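You operate a simulated robot arm through the tools that you are given. There is no shell and no other tool. Be economical: measure what you need, move in short steps, check, and stop when the job is done.

You run a simulated robot arm. Do the job below in one go: nothing can be reset, and whatever is moved stays where it is left.

TASK
Bend-test the white-band bundle at stop 2 and sort it by the result.
Fine: strong goes in the Pass tray, weak in the Reject tray; slide the cradle out again; leave the dial at 2 and the bundle beside it where it is.

The check looks at the end state, three seconds after you hand in, the way a careful person would. Anything else that was tipped, shoved, dropped, spilled or broken makes it a failure.

THE ROBOT
A 6-joint arm with a two-finger parallel gripper, fixed in place. Base frame: the origin is at the foot of the arm, x ahead of it, y to its left, z up; the work surface is at about z = 0.8. Units: m, rad, N and s.
With the tool pointing down near the work surface it reaches from about 0.24 to 0.64 m from the base axis. Its first joint turns from -1.152 to 1.152 rad. Payload 2.7 kg.
The TCP is the grasp point between the finger pads, 0.023 m short of the fingertips. In the tool frame z runs along the fingers and y along their closing line. Largest opening 0.094 m; finger width 0.038, thickness 0.01; the body of the gripper, 0.054 by 0.096 m, starts 0.039 m behind the TCP.
Orientation is told as [roll, pitch, yaw] about the base's x, y, z axes, in that order, counted from this pose: with the fingers straight down and closing along the base's y, the tool's x points along the base's -x, its y along +y and its z along -z.

THE INTERFACE
- The arm moves only by the tool arm_command. Its argument "motion" is a list of rows, each a list of 7 numbers: the shift along the tool's x, y, z in m, then the turn, a rotation vector about the tool's x, y, z in rad, then the gripper command, from -1 (shut) to 1 (fully open), values between in proportion. In form: [[dx, dy, dz, wx, wy, wz, jaw], ...]. A call has 1 to 12 rows; each row is the pose to reach, as a shift and turn from the pose commanded when the call began, along the tool's axes at that moment. A row lasts 0.2 s, in which the tool goes at most 0.05 m and 0.15 rad; a call with a longer step from one row to the next is refused whole, and so is a gripper value outside its range. A pose out of reach is approached as far as the arm can. The call stops where the force on the tool passes 90 N (or 10 N more than at its start, if that is more) or the arm is blocked; 0.2 s more then pass. Each finger travels about 0.045 m/s and halts on what it meets, pressing with about 28 N; the grip force reading is that of the motor and also rises with nothing between the fingers. The clock runs only during rows and for 0.2 s after the last one: add rows that repeat a pose to give the fingers time. The reply holds the time, the measured pose of the TCP, the force on the tool along the base axes, the opening and the grip force, in the units named above and with some noise.
- Cameras (640 x 400 px; columns grow to the right, rows downward): "scene" is fixed at [0.0796, -0.4321, 1.4168]; the picture's right is [0.74, -0.68, 0.00], its down [-0.32, -0.35, -0.88] and it looks along [0.59, 0.65, -0.48] (base axes); focal length 324 px, centre (320, 200). "wrist" rides on the gripper at [0.086, 0.016, -0.074] in the tool frame; the picture's right is [-0.18, 0.98, 0.00], its down [-0.58, -0.11, -0.81] and it looks along [-0.79, -0.15, 0.59] (tool axes); focal length 243 px, centre (320, 200). There is no depth. A picture from a camera that has moved, and an enlarged one, comes with that camera's place and axes in the base frame and with its lens.
- get_image(camera): a new picture of that camera. The clock stands still meanwhile.
- zoom(camera, box): a new picture of the part [left, top, right, bottom] of that camera's present view, enlarged. The clock stands still meanwhile.
- close_job(): hands the job in; it is judged then, once.

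Go step by step. Nothing tells you positions but the pictures and the camera data: compare them with the known pose of the tool, close in by small moves and look again before you grip or let go. The budget is 120 turns and 64 pictures, counting those below and the enlarged ones. Unless the task says otherwise, let go and move clear before handing in, and close with one line.

The tools are called after "Emit:" as a command line: name --pt "numbers of a row" for each row, then --argument value for the rest, lists and objects as JSON in quotes. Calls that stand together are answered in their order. arm_command: Moves the arm, as the interface text tells. Its arguments: {"type":"object","properties":{"motion":{"type":"array","items":{"type":"array","items":{"type":"number"}}}},"required":["motion"]} The other tools are called the same way: get_image (camera) takes a picture; zoom (camera, box) takes an enlarged picture of a part of a camera's view; close_job () hands the job in.

At the start:

```text
clock: 0.0
eef_pos: [0.4229, 0.0081, 1.2116]
ee_rot: [0.0, 0.0, 0.0]
wrist_force: [-0.1, -0.2, 0.4]
gripper_width: 0.0939
gripper_force: 0.1
```

scene: 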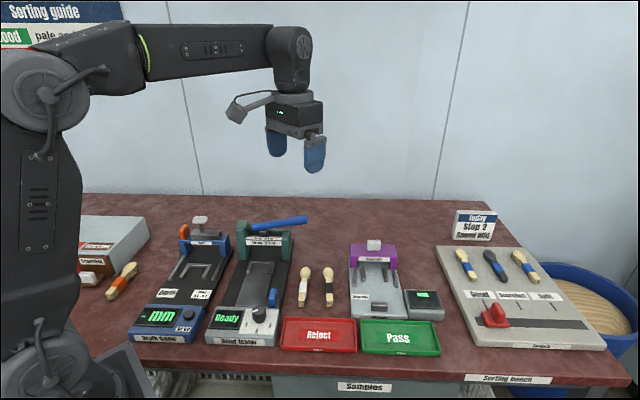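
wrist: 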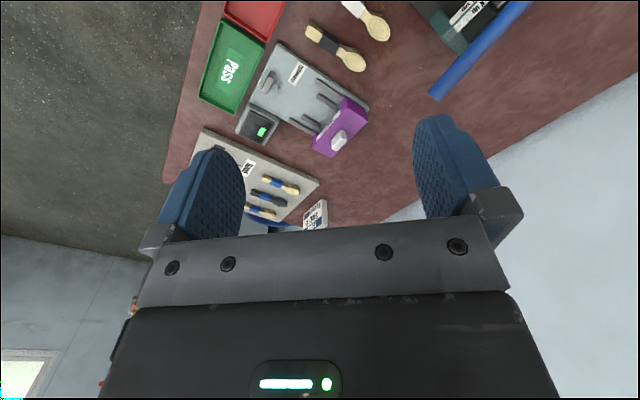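

I see a bench with a bend tester (blue lever, dial knob, slide-out cradle), two bundles, and the Pass and Reject trays. I'll look closer before moving.

Emit:
zoom --camera "scene" --box '[190, 200, 350, 350]'

Emit:
zoom --camera "scene" --box '[0, 0, 130, 60]'

Emit:
zoom --camera "scene" --box '[430, 200, 620, 350]'

```text
2.67 times, centred on (270, 275) of scene
camera zoom: at [0.0796, -0.4321, 1.4168], right [0.74, -0.68, 0.0], down [-0.32, -0.35, -0.88], along [0.59, 0.65, -0.48], focal length 864 px, centre (453, 0)
```

zoom: 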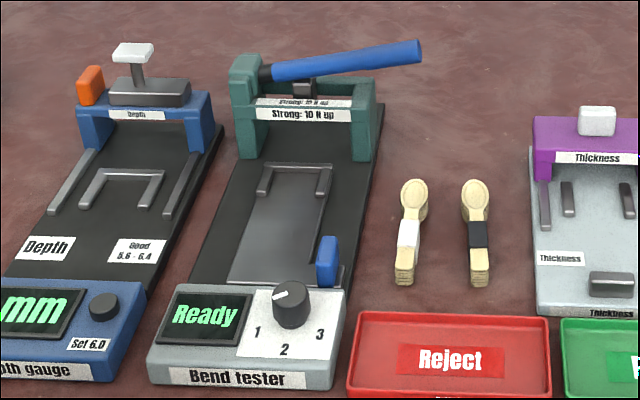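

```text
4.92 times, centred on (65, 30) of scene
camera zoom: at [0.0796, -0.4321, 1.4168], right [0.74, -0.68, 0.0], down [-0.32, -0.35, -0.88], along [0.59, 0.65, -0.48], focal length 1594 px, centre (1575, 1037)
```

zoom: 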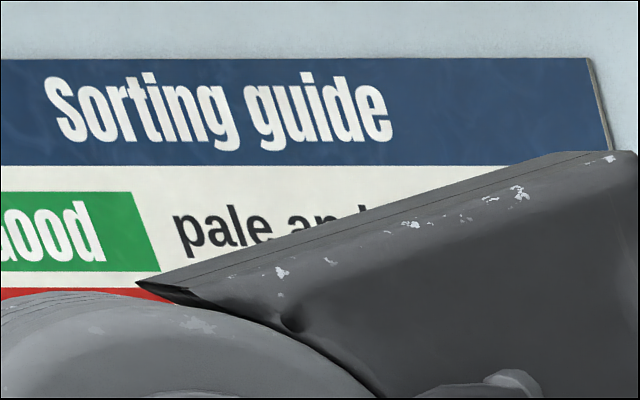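

```text
2.67 times, centred on (525, 275) of scene
camera zoom: at [0.0796, -0.4321, 1.4168], right [0.74, -0.68, 0.0], down [-0.32, -0.35, -0.88], along [0.59, 0.65, -0.48], focal length 864 px, centre (-227, 0)
```

zoom: 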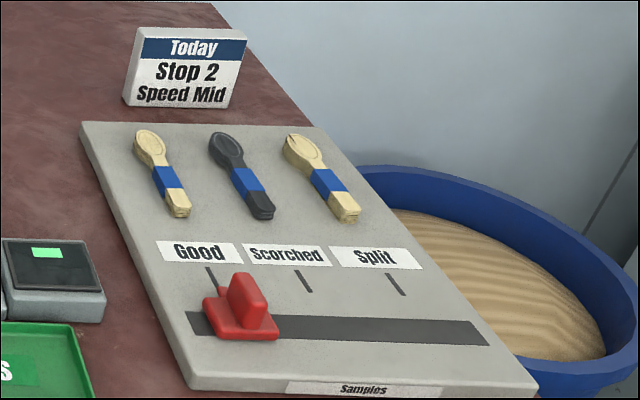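

The tester's long axis runs at about 45° to base x. I'll turn the tool to line up with it and look from the front.

Emit:
arm_command --pt "0.02 0.01 0.015 0 0 -0.131 1" --pt "0.04 0.019 0.03 0 0 -0.262 1" --pt "0.06 0.028 0.045 0 0 -0.393 1" --pt "0.08 0.037 0.06 0 0 -0.524 1" --pt "0.1 0.047 0.075 0 0 -0.655 1" --pt "0.119 0.056 0.09 0 0 -0.785 1" --pt "0.119 0.056 0.09 0 0 -0.785 1"

Emit:
get_image --camera "wrist"

```text
clock: 1.6
eef_pos: [0.3041, 0.0644, 1.1204]
ee_rot: [0.0, -0.001, 0.786]
wrist_force: [0.9, 0.3, -0.2]
gripper_width: 0.0941
gripper_force: 0.1
```

```text
58 pictures are left
camera wrist: at [0.2317, 0.013, 1.1949], right [-0.57, 0.82, 0.0], down [0.49, 0.34, 0.81], along [0.66, 0.46, -0.59], focal length 243 px, centre (320, 200)
```

wrist: 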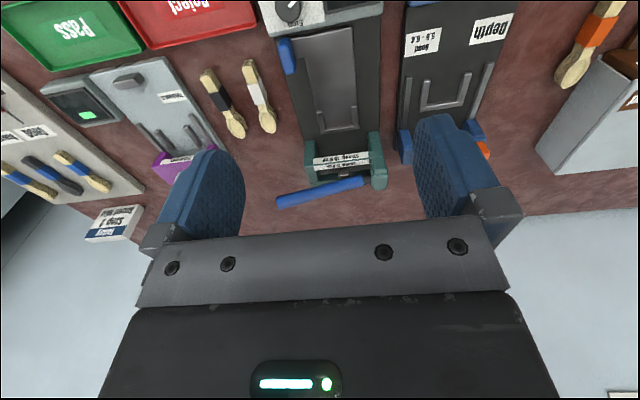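

Emit:
zoom --camera "wrist" --box '[190, 0, 430, 215]'

Emit:
get_image --camera "scene"

```text
1.86 times, centred on (310, 108) of wrist
camera zoom: at [0.2317, 0.013, 1.1949], right [-0.57, 0.82, 0.0], down [0.49, 0.34, 0.81], along [0.66, 0.46, -0.59], focal length 451 px, centre (339, 372)
```

zoom: 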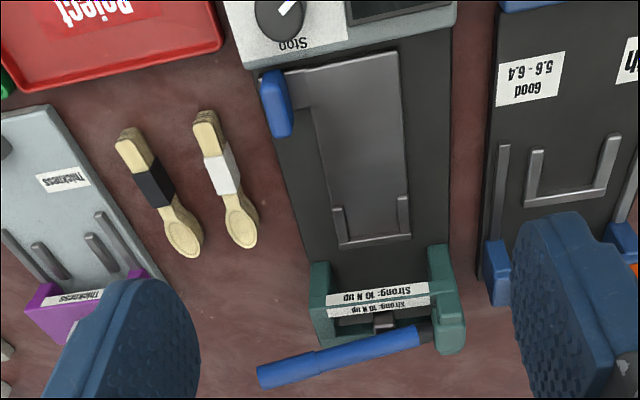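

```text
56 pictures are left
```

scene: 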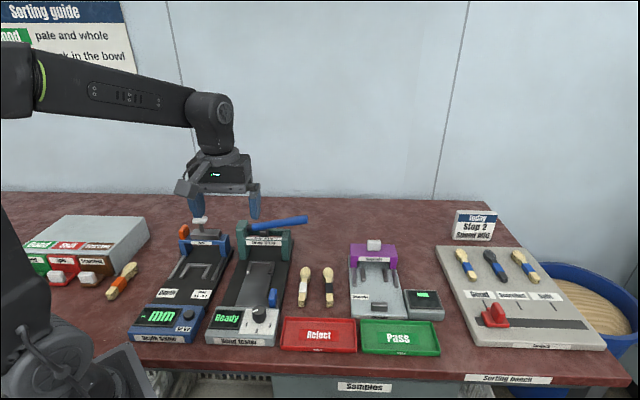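

The plate on the gate says "Strong: 10 N up". The dial comes first, so I need to read its pointer and the labels.

Emit:
zoom --camera "scene" --box '[200, 285, 290, 350]'

Emit:
zoom --camera "wrist" --box '[260, 0, 360, 60]'

```text
6.15 times, centred on (245, 318) of scene
camera zoom: at [0.0796, -0.4321, 1.4168], right [0.74, -0.68, 0.0], down [-0.32, -0.35, -0.88], along [0.59, 0.65, -0.48], focal length 1993 px, centre (782, -523)
```

zoom: 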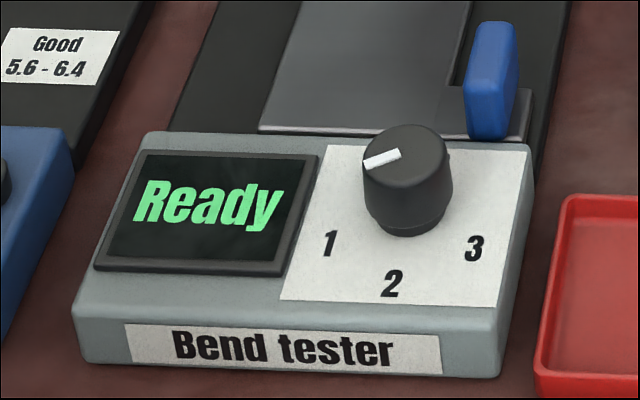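

```text
6.40 times, centred on (310, 30) of wrist
camera zoom: at [0.2317, 0.013, 1.1949], right [-0.57, 0.82, 0.0], down [0.49, 0.34, 0.81], along [0.66, 0.46, -0.59], focal length 1553 px, centre (384, 1288)
```

zoom: 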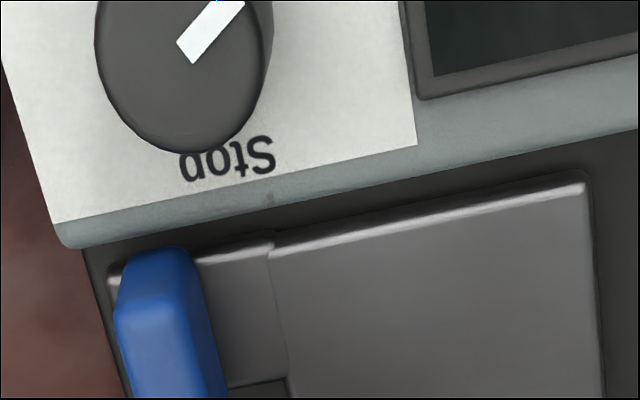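

The dial is at 1 and I put the stops about 60° apart, with 2 pointing straight to the front. The knob centre is near (0.325, 0.037) with its top at z≈0.863. I'll go above it.

Emit:
arm_command --pt "0.001 -0.006 0.027 0 0 0.131 0.5" --pt "0.002 -0.012 0.054 0 0 0.262 0.17" --pt "0.002 -0.018 0.081 0 0 0.393 0.17" --pt "0.003 -0.024 0.108 0 0 0.524 0.17" --pt "0.004 -0.03 0.135 0 0 0.655 0.17" --pt "0.004 -0.034 0.16 0 0 0.786 0.17" --pt "0.004 -0.034 0.16 0 0 0.786 0.17"

Emit:
get_image --camera "wrist"

Emit:
zoom --camera "scene" --box '[190, 220, 320, 350]'

```text
clock: 3.2
eef_pos: [0.326, 0.0373, 0.9611]
ee_rot: [0.0, 0.0, -0.004]
wrist_force: [-0.3, 0.5, 0.3]
gripper_width: 0.0548
gripper_force: 0.0
```

```text
53 pictures are left
camera wrist: at [0.2392, 0.0525, 1.0348], right [0.19, 0.98, 0.0], down [0.58, -0.11, 0.81], along [0.79, -0.15, -0.59], focal length 243 px, centre (320, 200)
```

wrist: 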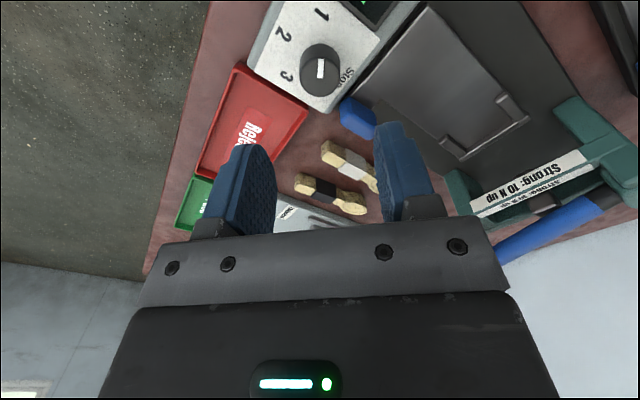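

```text
3.08 times, centred on (255, 285) of scene
camera zoom: at [0.0796, -0.4321, 1.4168], right [0.74, -0.68, 0.0], down [-0.32, -0.35, -0.88], along [0.59, 0.65, -0.48], focal length 996 px, centre (520, -62)
```

zoom: 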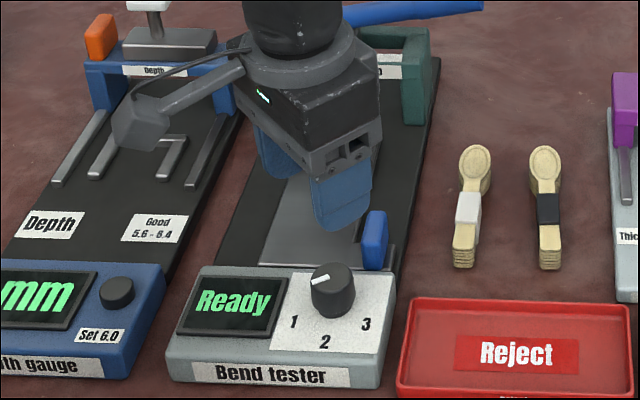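

The labels fit ±60° stops. I'll refine the knob centre with a zoom.

Emit:
zoom --camera "wrist" --box '[250, 0, 410, 130]'

```text
3.08 times, centred on (330, 65) of wrist
camera zoom: at [0.2392, 0.0525, 1.0348], right [0.19, 0.98, 0.0], down [0.58, -0.11, 0.81], along [0.79, -0.15, -0.59], focal length 746 px, centre (289, 615)
```

zoom: 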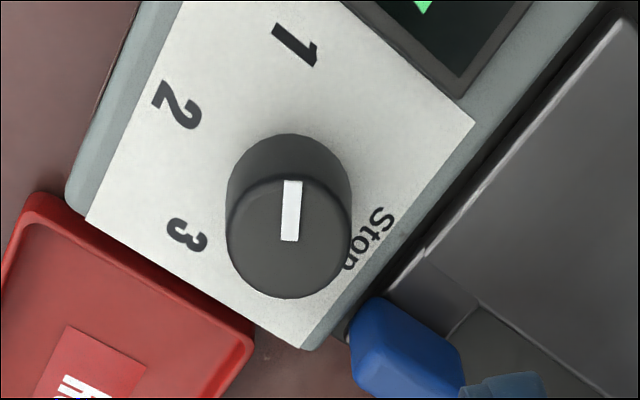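

The knob centre comes out at (0.3243, 0.0364), top 0.863, panel about 0.842. I'll descend around it and close.

Emit:
arm_command --pt "0.0015 -0.001 0.03 0 0 0 0.17" --pt "0.0015 -0.001 0.06 0 0 0 0.17" --pt "0.0015 -0.001 0.08 0 0 0 0.17" --pt "0.0015 -0.001 0.092 0 0 0 0.17" --pt "0.0015 -0.001 0.092 0 0 0 -0.5" --pt "0.0015 -0.001 0.092 0 0 0 -0.6" --pt "0.0015 -0.001 0.092 0 0 0 -0.6" --pt "0.0015 -0.001 0.092 0 0 0 -0.6"

Emit:
zoom --camera "scene" --box '[190, 240, 300, 350]'

```text
clock: 5.0
eef_pos: [0.3246, 0.0365, 0.8687]
ee_rot: [0.001, 0.001, 0.0]
wrist_force: [-1.6, 20.3, -12.3]
gripper_width: 0.0303
gripper_force: 45.3
```

```text
3.64 times, centred on (245, 295) of scene
camera zoom: at [0.0797, -0.4316, 1.417], right [0.74, -0.68, 0.0], down [-0.32, -0.35, -0.88], along [0.59, 0.65, -0.48], focal length 1178 px, centre (593, -146)
```

zoom: 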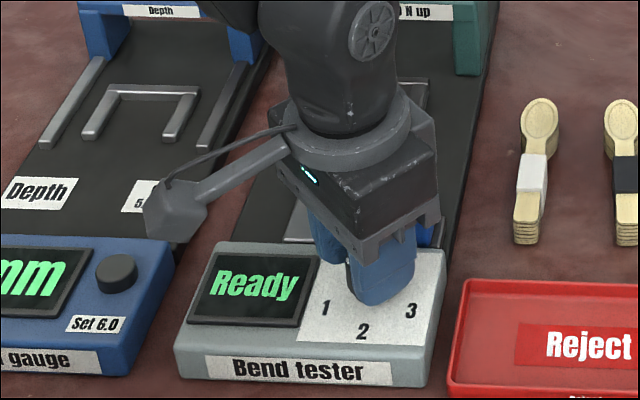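

The knob is gripped. I'll turn it 60° counterclockwise.

Emit:
arm_command --pt "0 0 0 0 0 -0.131 -0.6" --pt "0 0 0 0 0 -0.262 -0.6" --pt "0 0 0 0 0 -0.393 -0.6" --pt "0 0 0 0 0 -0.524 -0.6" --pt "0 0 0 0 0 -0.655 -0.6" --pt "0 0 0 0 0 -0.785 -0.6" --pt "0 0 0 0 0 -0.916 -0.6" --pt "0 0 0 0 0 -1.047 -0.6" --pt "0 0 0 0 0 -1.047 -0.6"

```text
clock: 7.0
eef_pos: [0.3261, 0.0333, 0.8697]
ee_rot: [-0.004, -0.002, 1.048]
wrist_force: [29.8, -41.7, -25.8]
gripper_width: 0.0307
gripper_force: 44.6
```

There's a sideways load, probably from my grip being a little off centre. I'll let go, rise and look.

Emit:
arm_command --pt "0 0 0 0 0 0 0.1" --pt "0 0 0 0 0 0 0.17" --pt "0 0 -0.03 0 0 0 0.17" --pt "0 0 -0.07 0 0 0 0.17" --pt "0 0 -0.11 0 0 0 0.17"

Emit:
zoom --camera "scene" --box '[190, 240, 300, 350]'

Emit:
get_image --camera "wrist"

```text
clock: 8.2
eef_pos: [0.3234, 0.0371, 0.98]
ee_rot: [0.001, -0.002, 1.045]
wrist_force: [-0.3, -0.1, 0.0]
gripper_width: 0.0548
gripper_force: 0.1
```

```text
3.64 times, centred on (245, 295) of scene
camera zoom: at [0.0796, -0.4321, 1.4168], right [0.74, -0.68, 0.0], down [-0.32, -0.35, -0.88], along [0.59, 0.65, -0.48], focal length 1178 px, centre (593, -146)
```

zoom: 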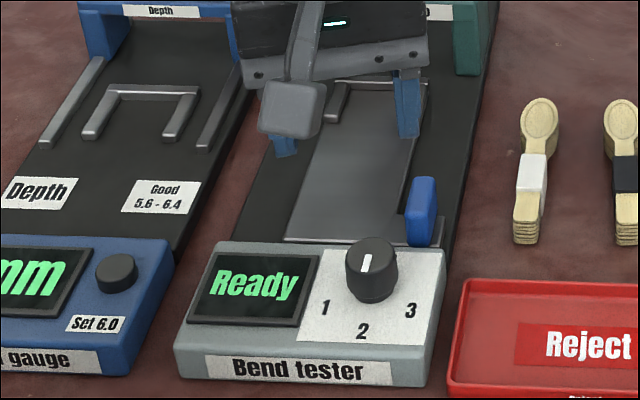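

```text
48 pictures are left
camera wrist: at [0.2668, -0.0318, 1.0532], right [-0.76, 0.65, 0.0], down [0.39, 0.45, 0.81], along [0.53, 0.61, -0.59], focal length 243 px, centre (320, 200)
```

wrist: 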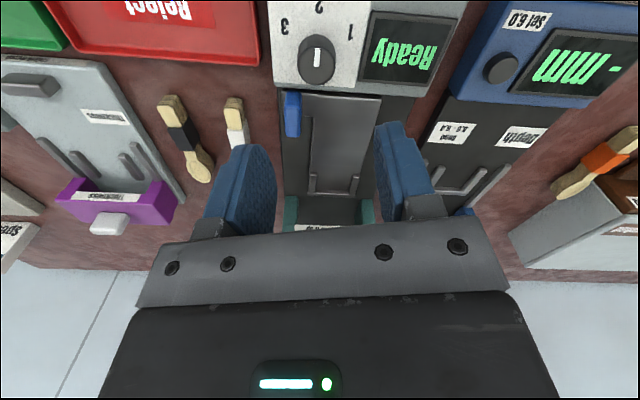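

The dial is now at 2. Next I'll look at the white bundle from close up, with the tool aligned at yaw 0.785.

Emit:
arm_command --pt "-0.011 -0.03 -0.01 0 0 0.09 0.4" --pt "-0.022 -0.06 -0.02 0 0 0.18 0.4" --pt "-0.033 -0.089 -0.02 0 0 0.26 0.4" --pt "-0.033 -0.089 -0.02 0 0 0.26 0.4"

Emit:
get_image --camera "wrist"

Emit:
zoom --camera "scene" --box '[270, 250, 350, 320]'

```text
clock: 9.2
eef_pos: [0.4183, 0.0208, 0.9989]
ee_rot: [-0.001, 0.0, 0.787]
wrist_force: [0.0, 0.0, -0.8]
gripper_width: 0.0657
gripper_force: 0.1
```

```text
47 pictures are left
camera wrist: at [0.3455, -0.0314, 1.0737], right [-0.56, 0.83, 0.0], down [0.49, 0.33, 0.81], along [0.67, 0.45, -0.59], focal length 243 px, centre (320, 200)
```

wrist: 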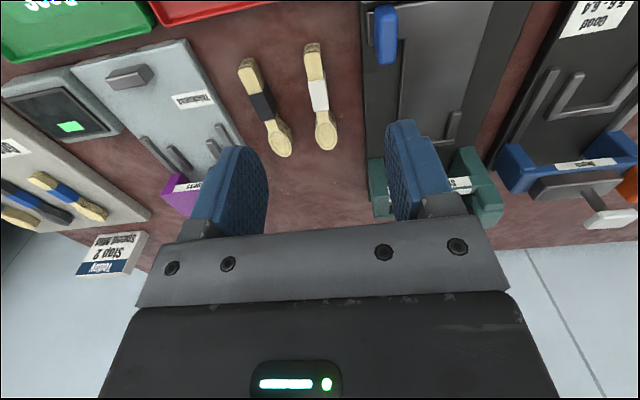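

```text
5.71 times, centred on (310, 285) of scene
camera zoom: at [0.0796, -0.4321, 1.4168], right [0.74, -0.68, 0.0], down [-0.32, -0.35, -0.88], along [0.59, 0.65, -0.48], focal length 1850 px, centre (377, -286)
```

zoom: 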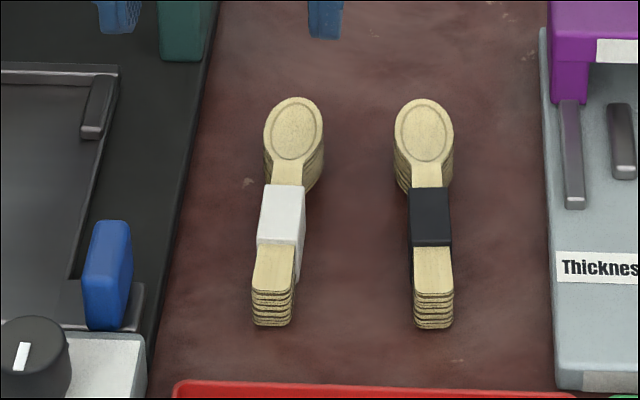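

The white bundle is a stack centred near u=0.38, v=-0.295 (x≈0.471, y≈0.055), with its top at about 0.824. I'll move over it with the fingers narrowed so they clear the black bundle.

Emit:
arm_command --pt "-0.02 0.005 0.03 0 0 0 -0.04" --pt "-0.045 0.01 0.06 0 0 0 -0.04" --pt "-0.0615 0.0134 0.1 0 0 0 -0.04" --pt "-0.0615 0.0134 0.13 0 0 0 -0.04" --pt "-0.0615 0.0134 0.13 0 0 0 -0.04"

Emit:
get_image --camera "wrist"

Emit:
zoom --camera "scene" --box '[270, 240, 360, 320]'

```text
clock: 10.4
eef_pos: [0.4499, 0.0741, 0.8681]
ee_rot: [0.0, 0.001, 0.786]
wrist_force: [-0.9, 0.1, -0.4]
gripper_width: 0.0451
gripper_force: 0.0
```

```text
45 pictures are left
camera wrist: at [0.3796, 0.0228, 0.9428], right [-0.57, 0.82, 0.0], down [0.49, 0.33, 0.81], along [0.67, 0.46, -0.59], focal length 243 px, centre (320, 200)
```

wrist: 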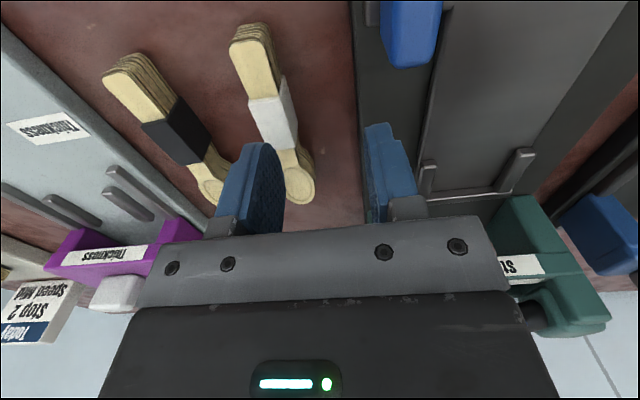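

```text
5.00 times, centred on (315, 280) of scene
camera zoom: at [0.0796, -0.4321, 1.4168], right [0.74, -0.68, 0.0], down [-0.32, -0.35, -0.88], along [0.59, 0.65, -0.48], focal length 1619 px, centre (345, -200)
```

zoom: 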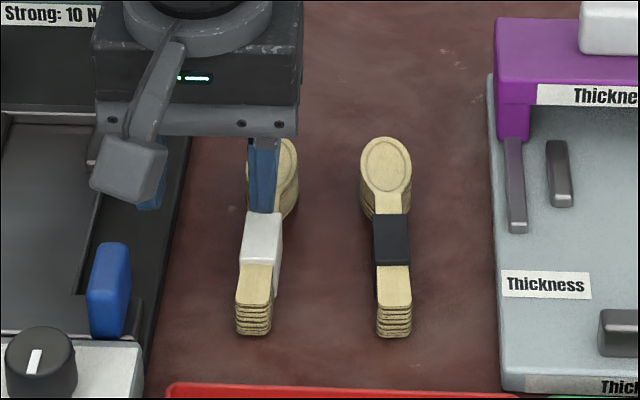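

I got a sign wrong and sit 27 mm too far left. The bundle is at v=-0.293 and aligned with the tool. I'll shift over, check, then go down.

Emit:
arm_command --pt "0 -0.014 0 0 0 0 -0.04" --pt "0 -0.0275 0 0 0 0 -0.04" --pt "0 -0.0275 0 0 0 0 -0.04"

Emit:
get_image --camera "wrist"

Emit:
zoom --camera "scene" --box '[270, 240, 360, 320]'

```text
clock: 11.2
eef_pos: [0.4718, 0.0533, 0.8681]
ee_rot: [-0.001, -0.001, 0.784]
wrist_force: [0.3, -0.4, 0.6]
gripper_width: 0.045
gripper_force: 0.0
```

```text
43 pictures are left
camera wrist: at [0.3992, 0.0025, 0.9427], right [-0.57, 0.82, 0.0], down [0.49, 0.33, 0.81], along [0.67, 0.46, -0.59], focal length 243 px, centre (320, 200)
```

wrist: 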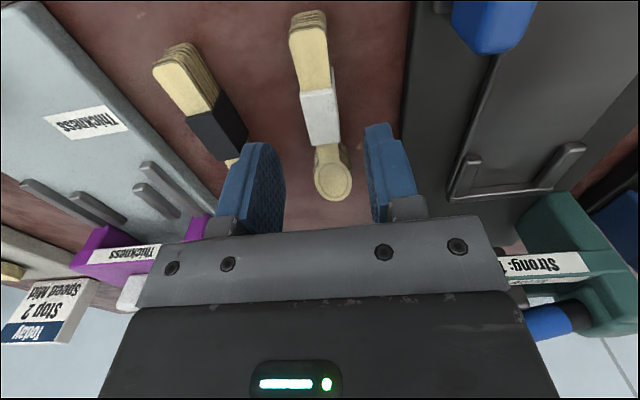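

```text
5.00 times, centred on (315, 280) of scene
camera zoom: at [0.0796, -0.4321, 1.4168], right [0.74, -0.68, 0.0], down [-0.32, -0.35, -0.88], along [0.59, 0.65, -0.48], focal length 1619 px, centre (345, -200)
```

zoom: 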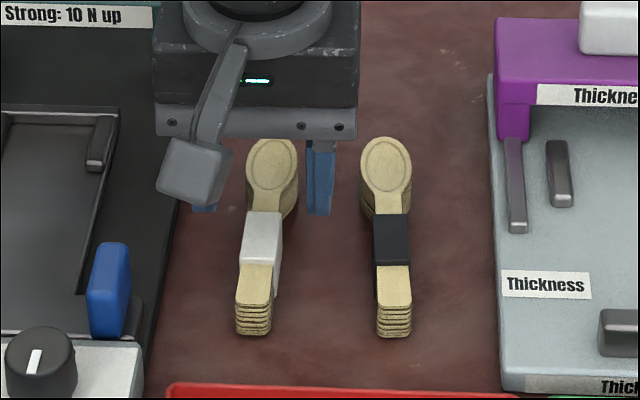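

The fingers straddle the bundle. I'll go down and grip.

Emit:
arm_command --pt "0 0 0.015 0 0 0 -0.04" --pt "0 0 0.03 0 0 0 -0.04" --pt "0 0 0.039 0 0 0 -0.04" --pt "0 0 0.039 0 0 0 -0.3" --pt "0 0 0.039 0 0 0 -0.8" --pt "0 0 0.039 0 0 0 -0.8" --pt "0 0 0.039 0 0 0 -0.8" --pt "0 0 0.039 0 0 0 -0.8"

Emit:
zoom --camera "scene" --box '[270, 240, 360, 320]'

```text
clock: 13.0
eef_pos: [0.4721, 0.0541, 0.8294]
ee_rot: [-0.001, -0.001, 0.785]
wrist_force: [-0.3, 0.4, 0.7]
gripper_width: 0.0148
gripper_force: 28.1
```

```text
5.00 times, centred on (315, 280) of scene
camera zoom: at [0.0796, -0.4321, 1.4168], right [0.74, -0.68, 0.0], down [-0.32, -0.35, -0.88], along [0.59, 0.65, -0.48], focal length 1619 px, centre (345, -200)
```

zoom: 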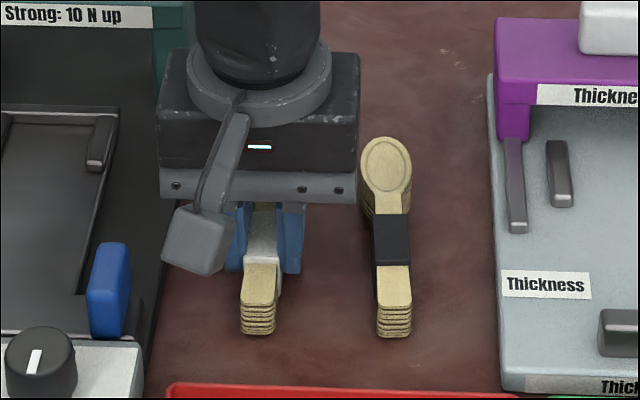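

Gripped, 14.8 mm wide. I'll lift it, carry it over toward the cradle and look.

Emit:
arm_command --pt "0 0 -0.03 0 0 0 -0.8" --pt "0 0 -0.07 0 0 0 -0.8" --pt "0 0 -0.11 0 0 0 -0.8" --pt "0.01 0.03 -0.13 0 0 0 -0.8" --pt "0.02 0.065 -0.13 0 0 0 -0.8" --pt "0.03 0.1 -0.13 0 0 0 -0.8" --pt "0.042 0.1296 -0.13 0 0 0 -0.8" --pt "0.042 0.1296 -0.13 0 0 0 -0.8"

Emit:
get_image --camera "wrist"

Emit:
get_image --camera "scene"

```text
clock: 14.8
eef_pos: [0.3498, 0.1154, 0.9595]
ee_rot: [0.001, 0.0, 0.784]
wrist_force: [0.7, 0.1, -0.9]
gripper_width: 0.0148
gripper_force: 28.1
```

```text
40 pictures are left
camera wrist: at [0.2779, 0.0645, 1.0337], right [-0.57, 0.82, 0.0], down [0.49, 0.33, 0.81], along [0.67, 0.46, -0.59], focal length 243 px, centre (320, 200)
```

wrist: 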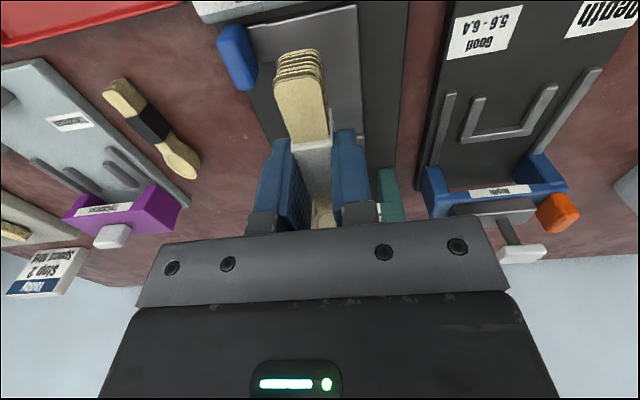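

```text
39 pictures are left
```

scene: 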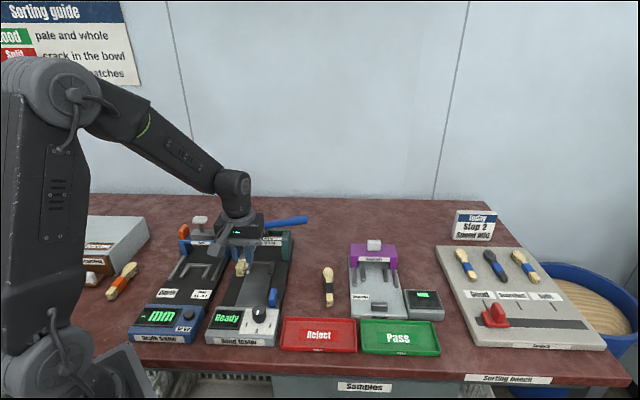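

The cradle's U-fence is centred near v=-0.167 with its back bar at u≈0.455. I'll lower the bundle just above the plate, bowl end inside the U.

Emit:
arm_command --pt "-0.02 -0.0013 0.02 0 0 0 -0.8" --pt "-0.043 -0.0013 0.05 0 0 0 -0.8" --pt "-0.043 -0.0013 0.075 0 0 0 -0.8" --pt "-0.043 -0.0013 0.09 0 0 0 -0.8" --pt "-0.043 -0.0013 0.09 0 0 0 -0.8"

Emit:
get_image --camera "wrist"

Emit:
zoom --camera "scene" --box '[200, 225, 310, 320]'

```text
clock: 16.0
eef_pos: [0.3823, 0.1451, 0.8704]
ee_rot: [0.001, -0.001, 0.785]
wrist_force: [0.3, -0.3, -0.8]
gripper_width: 0.0147
gripper_force: 27.3
```

```text
38 pictures are left
camera wrist: at [0.3093, 0.0934, 0.9443], right [-0.57, 0.82, 0.0], down [0.49, 0.33, 0.81], along [0.67, 0.46, -0.59], focal length 243 px, centre (320, 200)
```

wrist: 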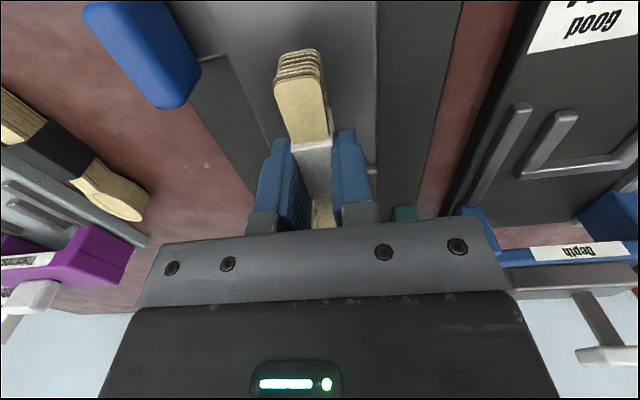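

```text
4.21 times, centred on (255, 272) of scene
camera zoom: at [0.0796, -0.4321, 1.4168], right [0.74, -0.68, 0.0], down [-0.32, -0.35, -0.88], along [0.59, 0.65, -0.48], focal length 1364 px, centre (594, -105)
```

zoom: 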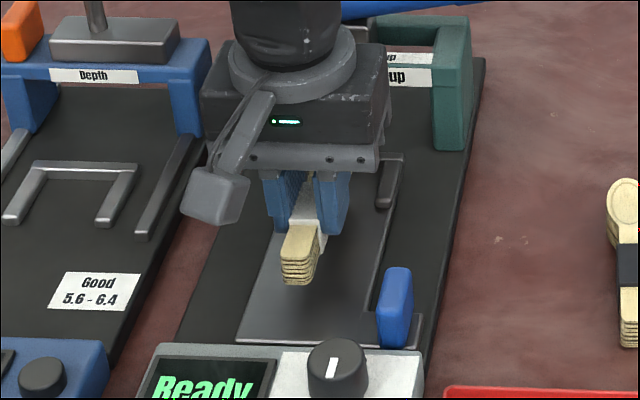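

Alignment looks good. I'll lower in small steps and feel for contact.

Emit:
arm_command --pt "0 0 0.008 0 0 0 -0.8" --pt "0 0 0.014 0 0 0 -0.8" --pt "0 0 0.018 0 0 0 -0.8" --pt "0 0 0.018 0 0 0 -0.8"

Emit:
zoom --camera "scene" --box '[200, 225, 310, 320]'

```text
clock: 17.0
eef_pos: [0.3814, 0.144, 0.852]
ee_rot: [0.0, 0.0, 0.786]
wrist_force: [0.3, -0.3, -0.3]
gripper_width: 0.0148
gripper_force: 27.9
```

```text
4.21 times, centred on (255, 272) of scene
camera zoom: at [0.0796, -0.4321, 1.4168], right [0.74, -0.68, 0.0], down [-0.32, -0.35, -0.88], along [0.59, 0.65, -0.48], focal length 1364 px, centre (594, -105)
```

zoom: 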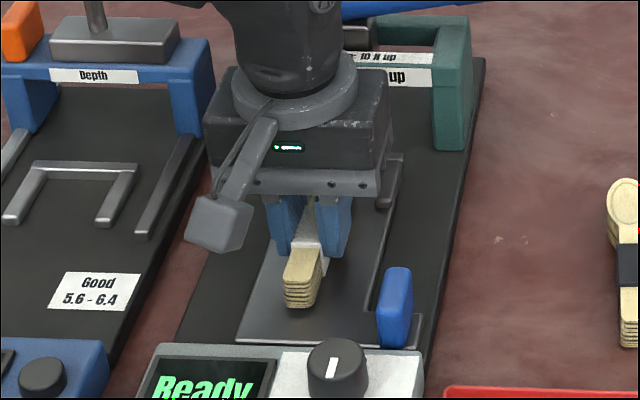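

Emit:
arm_command --pt "0 0 0.002 0 0 0 -0.8" --pt "0 0 0.004 0 0 0 -0.8" --pt "0 0 0.004 0 0 0 -0.8"

```text
clock: 17.8
eef_pos: [0.3821, 0.1463, 0.8497]
ee_rot: [-0.002, -0.006, 0.787]
wrist_force: [-3.6, 1.7, 30.0]
gripper_width: 0.0145
gripper_force: 27.7
```

Contact. I'll ease up 1.5 mm, let go and rise.

Emit:
arm_command --pt "0 0 -0.0015 0 0 0 -0.8" --pt "0 0 -0.0015 0 0 0 -0.4" --pt "0 0 -0.0015 0 0 0 -0.2" --pt "0 0 -0.0015 0 0 0 -0.2" --pt "0 0 -0.03 0 0 0 -0.2" --pt "0 0 -0.07 0 0 0 -0.2" --pt "0 0 -0.11 0 0 0 -0.2" --pt "0.03 0 -0.15 0 0 0 -0.2" --pt "0.07 0 -0.15 0 0 0 -0.2" --pt "0.07 0 -0.15 0 0 0 -0.2"

Emit:
get_image --camera "wrist"

Emit:
zoom --camera "scene" --box '[200, 205, 320, 320]'

```text
clock: 20.0
eef_pos: [0.331, 0.0953, 0.9982]
ee_rot: [0.0, 0.0, 0.786]
wrist_force: [-0.1, 0.3, -0.6]
gripper_width: 0.0375
gripper_force: 0.0
```

```text
35 pictures are left
camera wrist: at [0.2585, 0.0446, 1.0731], right [-0.57, 0.82, 0.0], down [0.49, 0.33, 0.81], along [0.67, 0.46, -0.59], focal length 243 px, centre (320, 200)
```

wrist: 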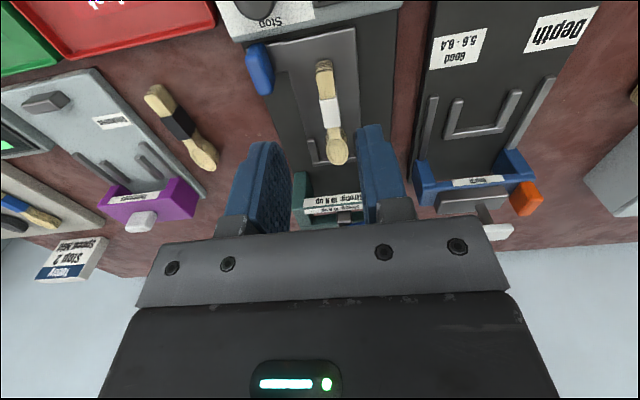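

```text
3.48 times, centred on (260, 262) of scene
camera zoom: at [0.0796, -0.4321, 1.4168], right [0.74, -0.68, 0.0], down [-0.32, -0.35, -0.88], along [0.59, 0.65, -0.48], focal length 1126 px, centre (529, -17)
```

zoom: 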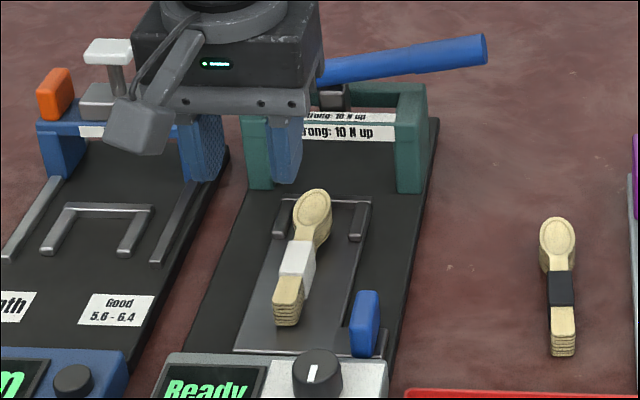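

Emit:
zoom --camera "wrist" --box '[230, 0, 420, 220]'

```text
1.82 times, centred on (325, 110) of wrist
camera zoom: at [0.2585, 0.0446, 1.0731], right [-0.57, 0.82, 0.0], down [0.49, 0.33, 0.81], along [0.67, 0.46, -0.59], focal length 441 px, centre (311, 364)
```

zoom: 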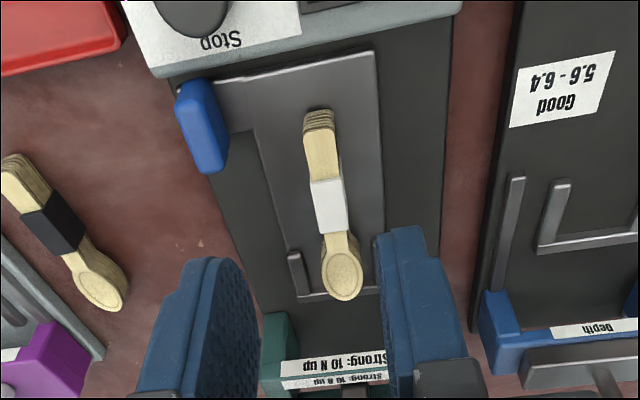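

The bundle lies inside the U. The blue tab is at about u=0.316, v=-0.223 with its top at 0.857. I'll move over it with a narrow opening and check.

Emit:
arm_command --pt "-0.005 -0.028 0.0 0 0 0 -0.04" --pt "-0.0146 -0.0563 0.02 0 0 0 -0.04" --pt "-0.0146 -0.0563 0.06 0 0 0 -0.04" --pt "-0.0146 -0.0563 0.1 0 0 0 -0.04" --pt "-0.0146 -0.0563 0.1 0 0 0 -0.04"

Emit:
get_image --camera "wrist"

Emit:
zoom --camera "scene" --box '[200, 225, 320, 340]'

```text
clock: 21.2
eef_pos: [0.3812, 0.0657, 0.8985]
ee_rot: [0.0, 0.003, 0.784]
wrist_force: [0.4, 0.3, 0.7]
gripper_width: 0.0453
gripper_force: 0.1
```

```text
32 pictures are left
camera wrist: at [0.3092, 0.015, 0.9719], right [-0.57, 0.82, 0.0], down [0.49, 0.33, 0.81], along [0.67, 0.46, -0.59], focal length 243 px, centre (320, 200)
```

wrist: 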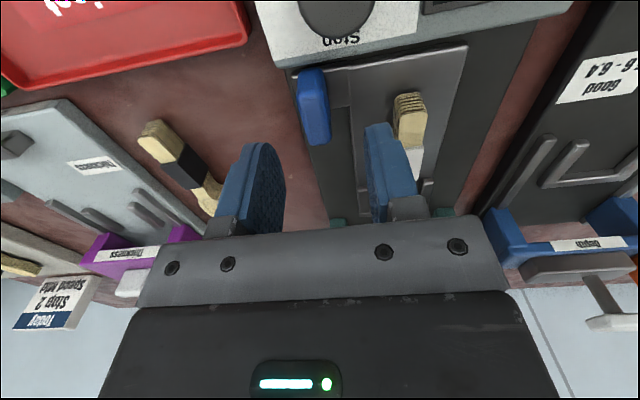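

```text
3.48 times, centred on (260, 282) of scene
camera zoom: at [0.0796, -0.4321, 1.4168], right [0.74, -0.68, 0.0], down [-0.32, -0.35, -0.88], along [0.59, 0.65, -0.48], focal length 1126 px, centre (529, -87)
```

zoom: 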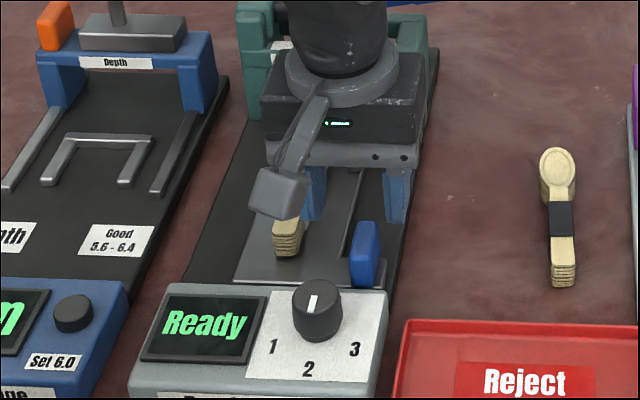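

The tab centre refines to u=0.313, v=-0.2265. I'll go down and grip it.

Emit:
arm_command --pt "0.002 -0.003 0.015 0 0 0 -0.04" --pt "0.002 -0.003 0.03 0 0 0 -0.04" --pt "0.002 -0.003 0.043 0 0 0 -0.04" --pt "0.002 -0.003 0.043 0 0 0 -0.3" --pt "0.002 -0.003 0.043 0 0 0 -0.7" --pt "0.002 -0.003 0.043 0 0 0 -0.8" --pt "0.002 -0.003 0.043 0 0 0 -0.8" --pt "0.002 -0.003 0.043 0 0 0 -0.8"

Emit:
zoom --camera "scene" --box '[200, 225, 320, 340]'

```text
clock: 23.0
eef_pos: [0.3817, 0.0621, 0.8549]
ee_rot: [0.0, 0.0, 0.786]
wrist_force: [-2.6, 5.7, -1.6]
gripper_width: 0.016
gripper_force: 44.6
```

```text
3.48 times, centred on (260, 282) of scene
camera zoom: at [0.0796, -0.432, 1.4169], right [0.74, -0.68, 0.0], down [-0.32, -0.35, -0.88], along [0.59, 0.65, -0.48], focal length 1126 px, centre (529, -87)
```

zoom: 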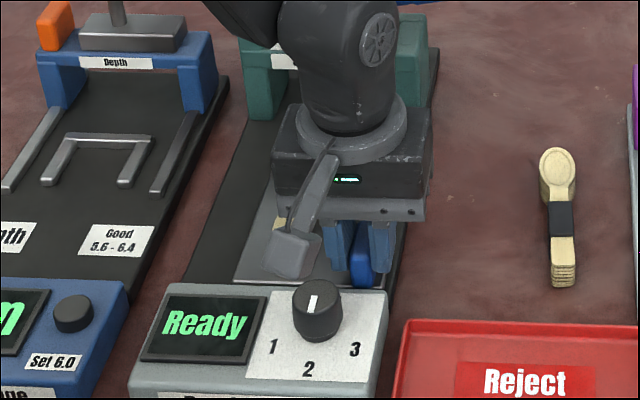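

The tab is gripped. I'll slide the cradle in slowly.

Emit:
arm_command --pt "-0.004 0 0 0 0 0 -0.8" --pt "-0.011 0 0 0 0 0 -0.8" --pt "-0.019 0 0 0 0 0 -0.8" --pt "-0.027 0 0 0 0 0 -0.8" --pt "-0.035 0 0 0 0 0 -0.8" --pt "-0.043 0 0 0 0 0 -0.8" --pt "-0.051 0 0 0 0 0 -0.8" --pt "-0.059 0 0 0 0 0 -0.8" --pt "-0.067 0 0 0 0 0 -0.8" --pt "-0.074 0 0 0 0 0 -0.8" --pt "-0.078 0 0 0 0 0 -0.8" --pt "-0.08 0 0 0 0 0 -0.8"

Emit:
zoom --camera "scene" --box '[200, 205, 320, 320]'

Emit:
get_image --camera "wrist"

```text
clock: 25.6
eef_pos: [0.4389, 0.1193, 0.8546]
ee_rot: [0.0, 0.001, 0.786]
wrist_force: [-19.8, 16.7, 8.0]
gripper_width: 0.0158
gripper_force: 44.9
```

```text
3.48 times, centred on (260, 262) of scene
camera zoom: at [0.079, -0.4317, 1.417], right [0.74, -0.68, 0.0], down [-0.32, -0.35, -0.88], along [0.59, 0.65, -0.48], focal length 1126 px, centre (529, -17)
```

zoom: 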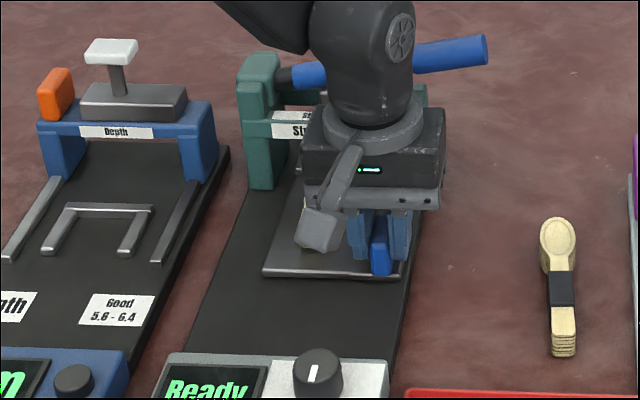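

```text
28 pictures are left
camera wrist: at [0.3663, 0.068, 0.9292], right [-0.57, 0.82, 0.0], down [0.49, 0.33, 0.81], along [0.66, 0.46, -0.59], focal length 243 px, centre (320, 200)
```

wrist: 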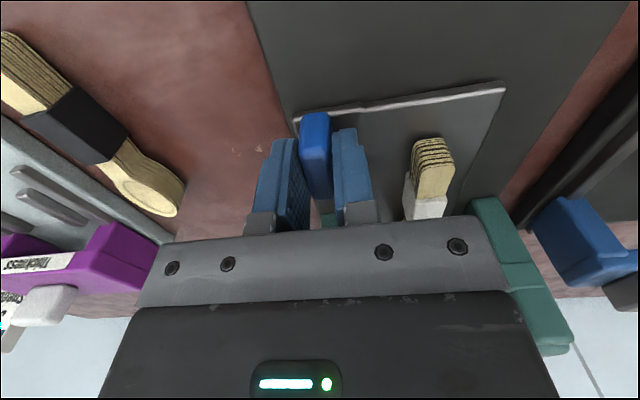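

The cradle is moving. The sideways load says the rail sits a little to the left of my line, so I'll correct by 2 mm and keep going until it stops.

Emit:
arm_command --pt "0 0.002 0 0 0 0 -0.8" --pt "-0.006 0.002 0 0 0 0 -0.8" --pt "-0.012 0.0025 0 0 0 0 -0.8" --pt "-0.018 0.0025 0 0 0 0 -0.8" --pt "-0.024 0.003 0 0 0 0 -0.8" --pt "-0.03 0.003 0 0 0 0 -0.8"

```text
clock: 27.0
eef_pos: [0.4606, 0.1397, 0.8554]
ee_rot: [-0.002, -0.001, 0.784]
wrist_force: [18.1, -19.5, -4.7]
gripper_width: 0.016
gripper_force: 44.9
```

Emit:
arm_command --pt "-0.002 -0.0015 0 0 0 0 -0.8" --pt "-0.007 -0.0013 0 0 0 0 -0.8" --pt "-0.012 -0.0013 0 0 0 0 -0.8" --pt "-0.017 -0.0012 0 0 0 0 -0.8"

Emit:
zoom --camera "scene" --box '[200, 205, 320, 320]'

```text
clock: 28.0
eef_pos: [0.4698, 0.1491, 0.8549]
ee_rot: [0.001, 0.011, 0.787]
wrist_force: [-15.1, -36.1, 15.6]
gripper_width: 0.016
gripper_force: 44.7
```

```text
3.48 times, centred on (260, 262) of scene
camera zoom: at [0.079, -0.433, 1.4166], right [0.74, -0.68, 0.0], down [-0.32, -0.35, -0.88], along [0.59, 0.65, -0.48], focal length 1126 px, centre (529, -17)
```

zoom: 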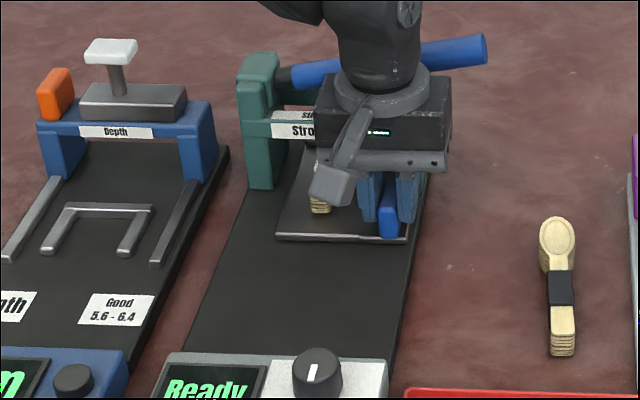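

About 36 N against the push after 0.124 m of travel, so that's the end stop. I'll relax, let go, back off and look.

Emit:
arm_command --pt "0.003 -0.0005 0 0 0 0 -0.8" --pt "0.003 -0.0005 0 0 0 0 -0.3" --pt "0.003 -0.0005 0 0 0 0 -0.04" --pt "0.003 -0.0005 0 0 0 0 -0.04" --pt "0.003 0 -0.03 0 0 0 -0.04" --pt "0.02 0 -0.06 0 0 0 -0.04" --pt "0.05 0 -0.09 0 0 0 -0.04" --pt "0.09 0 -0.12 0 0 0 -0.04" --pt "0.13 0 -0.14 0 0 0 -0.04" --pt "0.13 0 -0.14 0 0 0 -0.04"

Emit:
get_image --camera "wrist"

Emit:
zoom --camera "scene" --box '[190, 200, 330, 350]'

```text
clock: 30.2
eef_pos: [0.3781, 0.0625, 0.9948]
ee_rot: [-0.001, 0.001, 0.785]
wrist_force: [-0.2, -0.5, -0.2]
gripper_width: 0.0453
gripper_force: 0.0
```

```text
26 pictures are left
camera wrist: at [0.3067, 0.0108, 1.0692], right [-0.57, 0.82, 0.0], down [0.49, 0.33, 0.81], along [0.67, 0.46, -0.59], focal length 243 px, centre (320, 200)
```

wrist: 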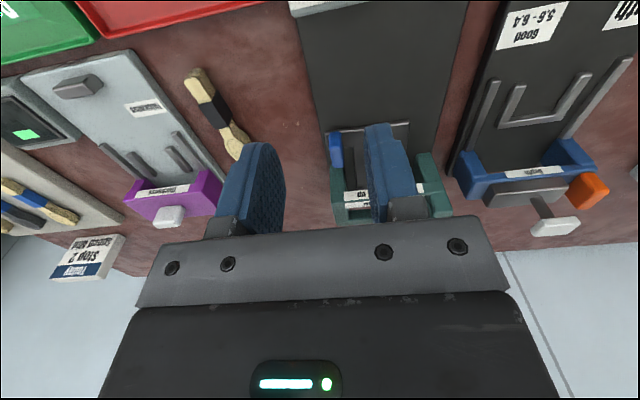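

```text
2.67 times, centred on (260, 275) of scene
camera zoom: at [0.0796, -0.4321, 1.4168], right [0.74, -0.68, 0.0], down [-0.32, -0.35, -0.88], along [0.59, 0.65, -0.48], focal length 864 px, centre (480, 0)
```

zoom: 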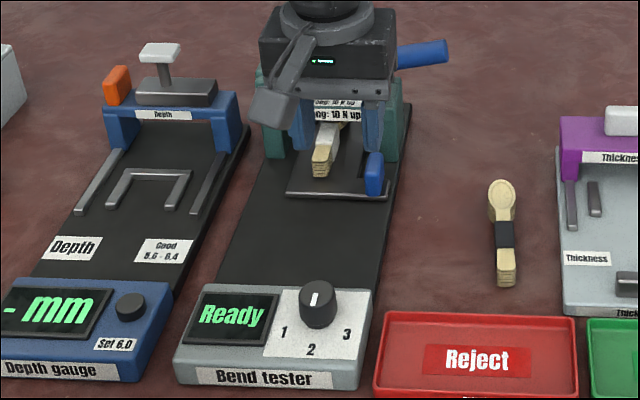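

The bundle sits under the gate and the screen still reads "Ready". The lever tip is near u=0.506, v=-0.288, z≈0.942. I'll move above its outer end with the fingers closed.

Emit:
arm_command --pt "0 -0.01 -0.035 0 0 0 -0.5" --pt "0 -0.02 -0.065 0 0 0 -1" --pt "-0.04 -0.03 -0.065 0 0 0 -1" --pt "-0.08 -0.04 -0.065 0 0 0 -1" --pt "-0.12 -0.052 -0.065 0 0 0 -1" --pt "-0.16 -0.052 -0.065 0 0 0 -1" --pt "-0.1955 -0.052 -0.065 0 0 0 -1" --pt "-0.1955 -0.052 -0.065 0 0 0 -1"

Emit:
zoom --camera "scene" --box '[200, 150, 340, 280]'

Emit:
get_image --camera "wrist"

```text
clock: 32.0
eef_pos: [0.5538, 0.1635, 1.0595]
ee_rot: [-0.003, 0.0, 0.784]
wrist_force: [-0.6, 1.2, 0.0]
gripper_width: 0.0
gripper_force: 28.0
```

```text
3.08 times, centred on (270, 215) of scene
camera zoom: at [0.0796, -0.4321, 1.4168], right [0.74, -0.68, 0.0], down [-0.32, -0.35, -0.88], along [0.59, 0.65, -0.48], focal length 996 px, centre (474, 154)
```

zoom: 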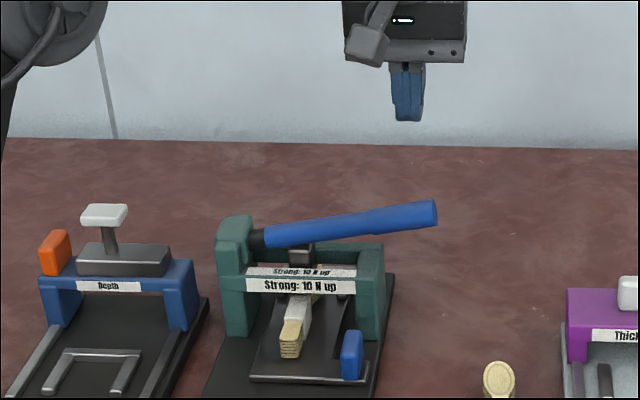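

```text
23 pictures are left
camera wrist: at [0.4816, 0.1119, 1.1341], right [-0.57, 0.82, 0.0], down [0.49, 0.33, 0.81], along [0.66, 0.46, -0.59], focal length 243 px, centre (320, 200)
```

wrist: 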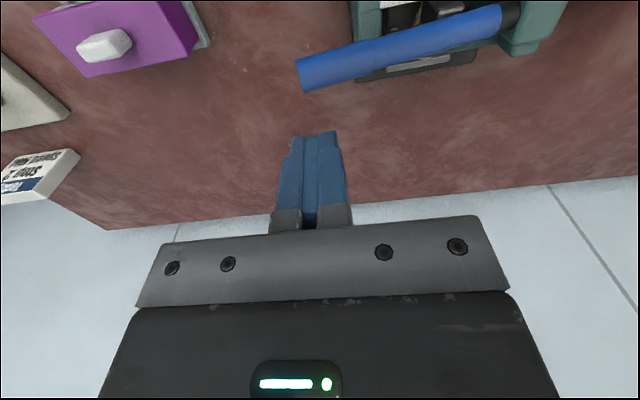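

The fingers are right over the lever end (tip u=0.513, v=-0.292, z=0.938). I'll press down slowly.

Emit:
arm_command --pt "-0.005 0.002 0.03 0 0 0 -1" --pt "-0.005 0.002 0.06 0 0 0 -1" --pt "-0.005 0.002 0.085 0 0 0 -1" --pt "-0.005 0.002 0.093 0 0 0 -1" --pt "-0.005 0.002 0.099 0 0 0 -1" --pt "-0.005 0.002 0.105 0 0 0 -1" --pt "-0.005 0.002 0.111 0 0 0 -1"

Emit:
zoom --camera "scene" --box '[190, 200, 330, 350]'

```text
clock: 33.6
eef_pos: [0.5569, 0.167, 0.9492]
ee_rot: [0.0, -0.002, 0.785]
wrist_force: [3.7, -3.0, 6.6]
gripper_width: 0.0
gripper_force: 28.1
```

```text
2.67 times, centred on (260, 275) of scene
camera zoom: at [0.0796, -0.4322, 1.4168], right [0.74, -0.68, 0.0], down [-0.32, -0.35, -0.88], along [0.59, 0.65, -0.48], focal length 864 px, centre (480, 0)
```

zoom: 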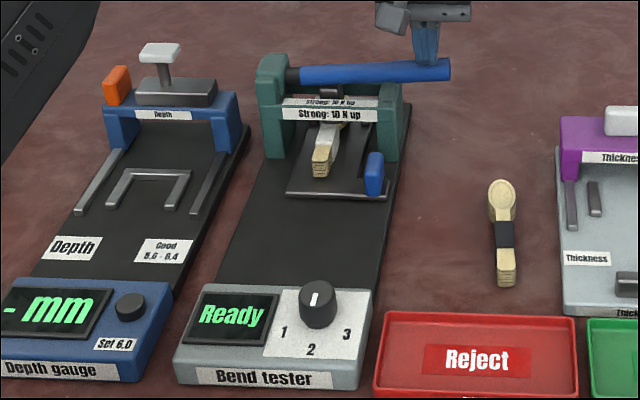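

The lever is going down under about 7 N. I'll keep pressing.

Emit:
arm_command --pt "0 0 0.006 0 0 0 -1" --pt "0 0 0.012 0 0 0 -1" --pt "0 0 0.018 0 0 0 -1" --pt "0 0 0.024 0 0 0 -1" --pt "0 0 0.03 0 0 0 -1"

Emit:
zoom --camera "scene" --box '[190, 200, 330, 350]'

```text
clock: 34.6
eef_pos: [0.558, 0.1685, 0.9442]
ee_rot: [-0.01, -0.017, 0.786]
wrist_force: [-7.9, -1.7, 18.1]
gripper_width: 0.0003
gripper_force: 28.5
stopped in row 5: the force on the tool passed its limit (the readings are from after the stop); the commanded pose is now the measured one
```

```text
2.67 times, centred on (260, 275) of scene
camera zoom: at [0.0791, -0.4322, 1.4168], right [0.74, -0.68, 0.0], down [-0.32, -0.35, -0.88], along [0.59, 0.65, -0.48], focal length 864 px, centre (480, 0)
```

zoom: 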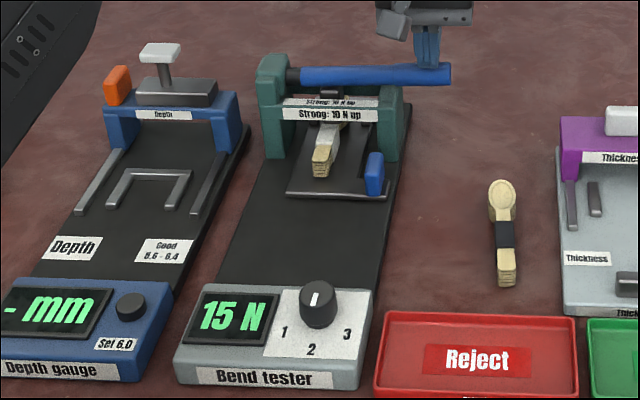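

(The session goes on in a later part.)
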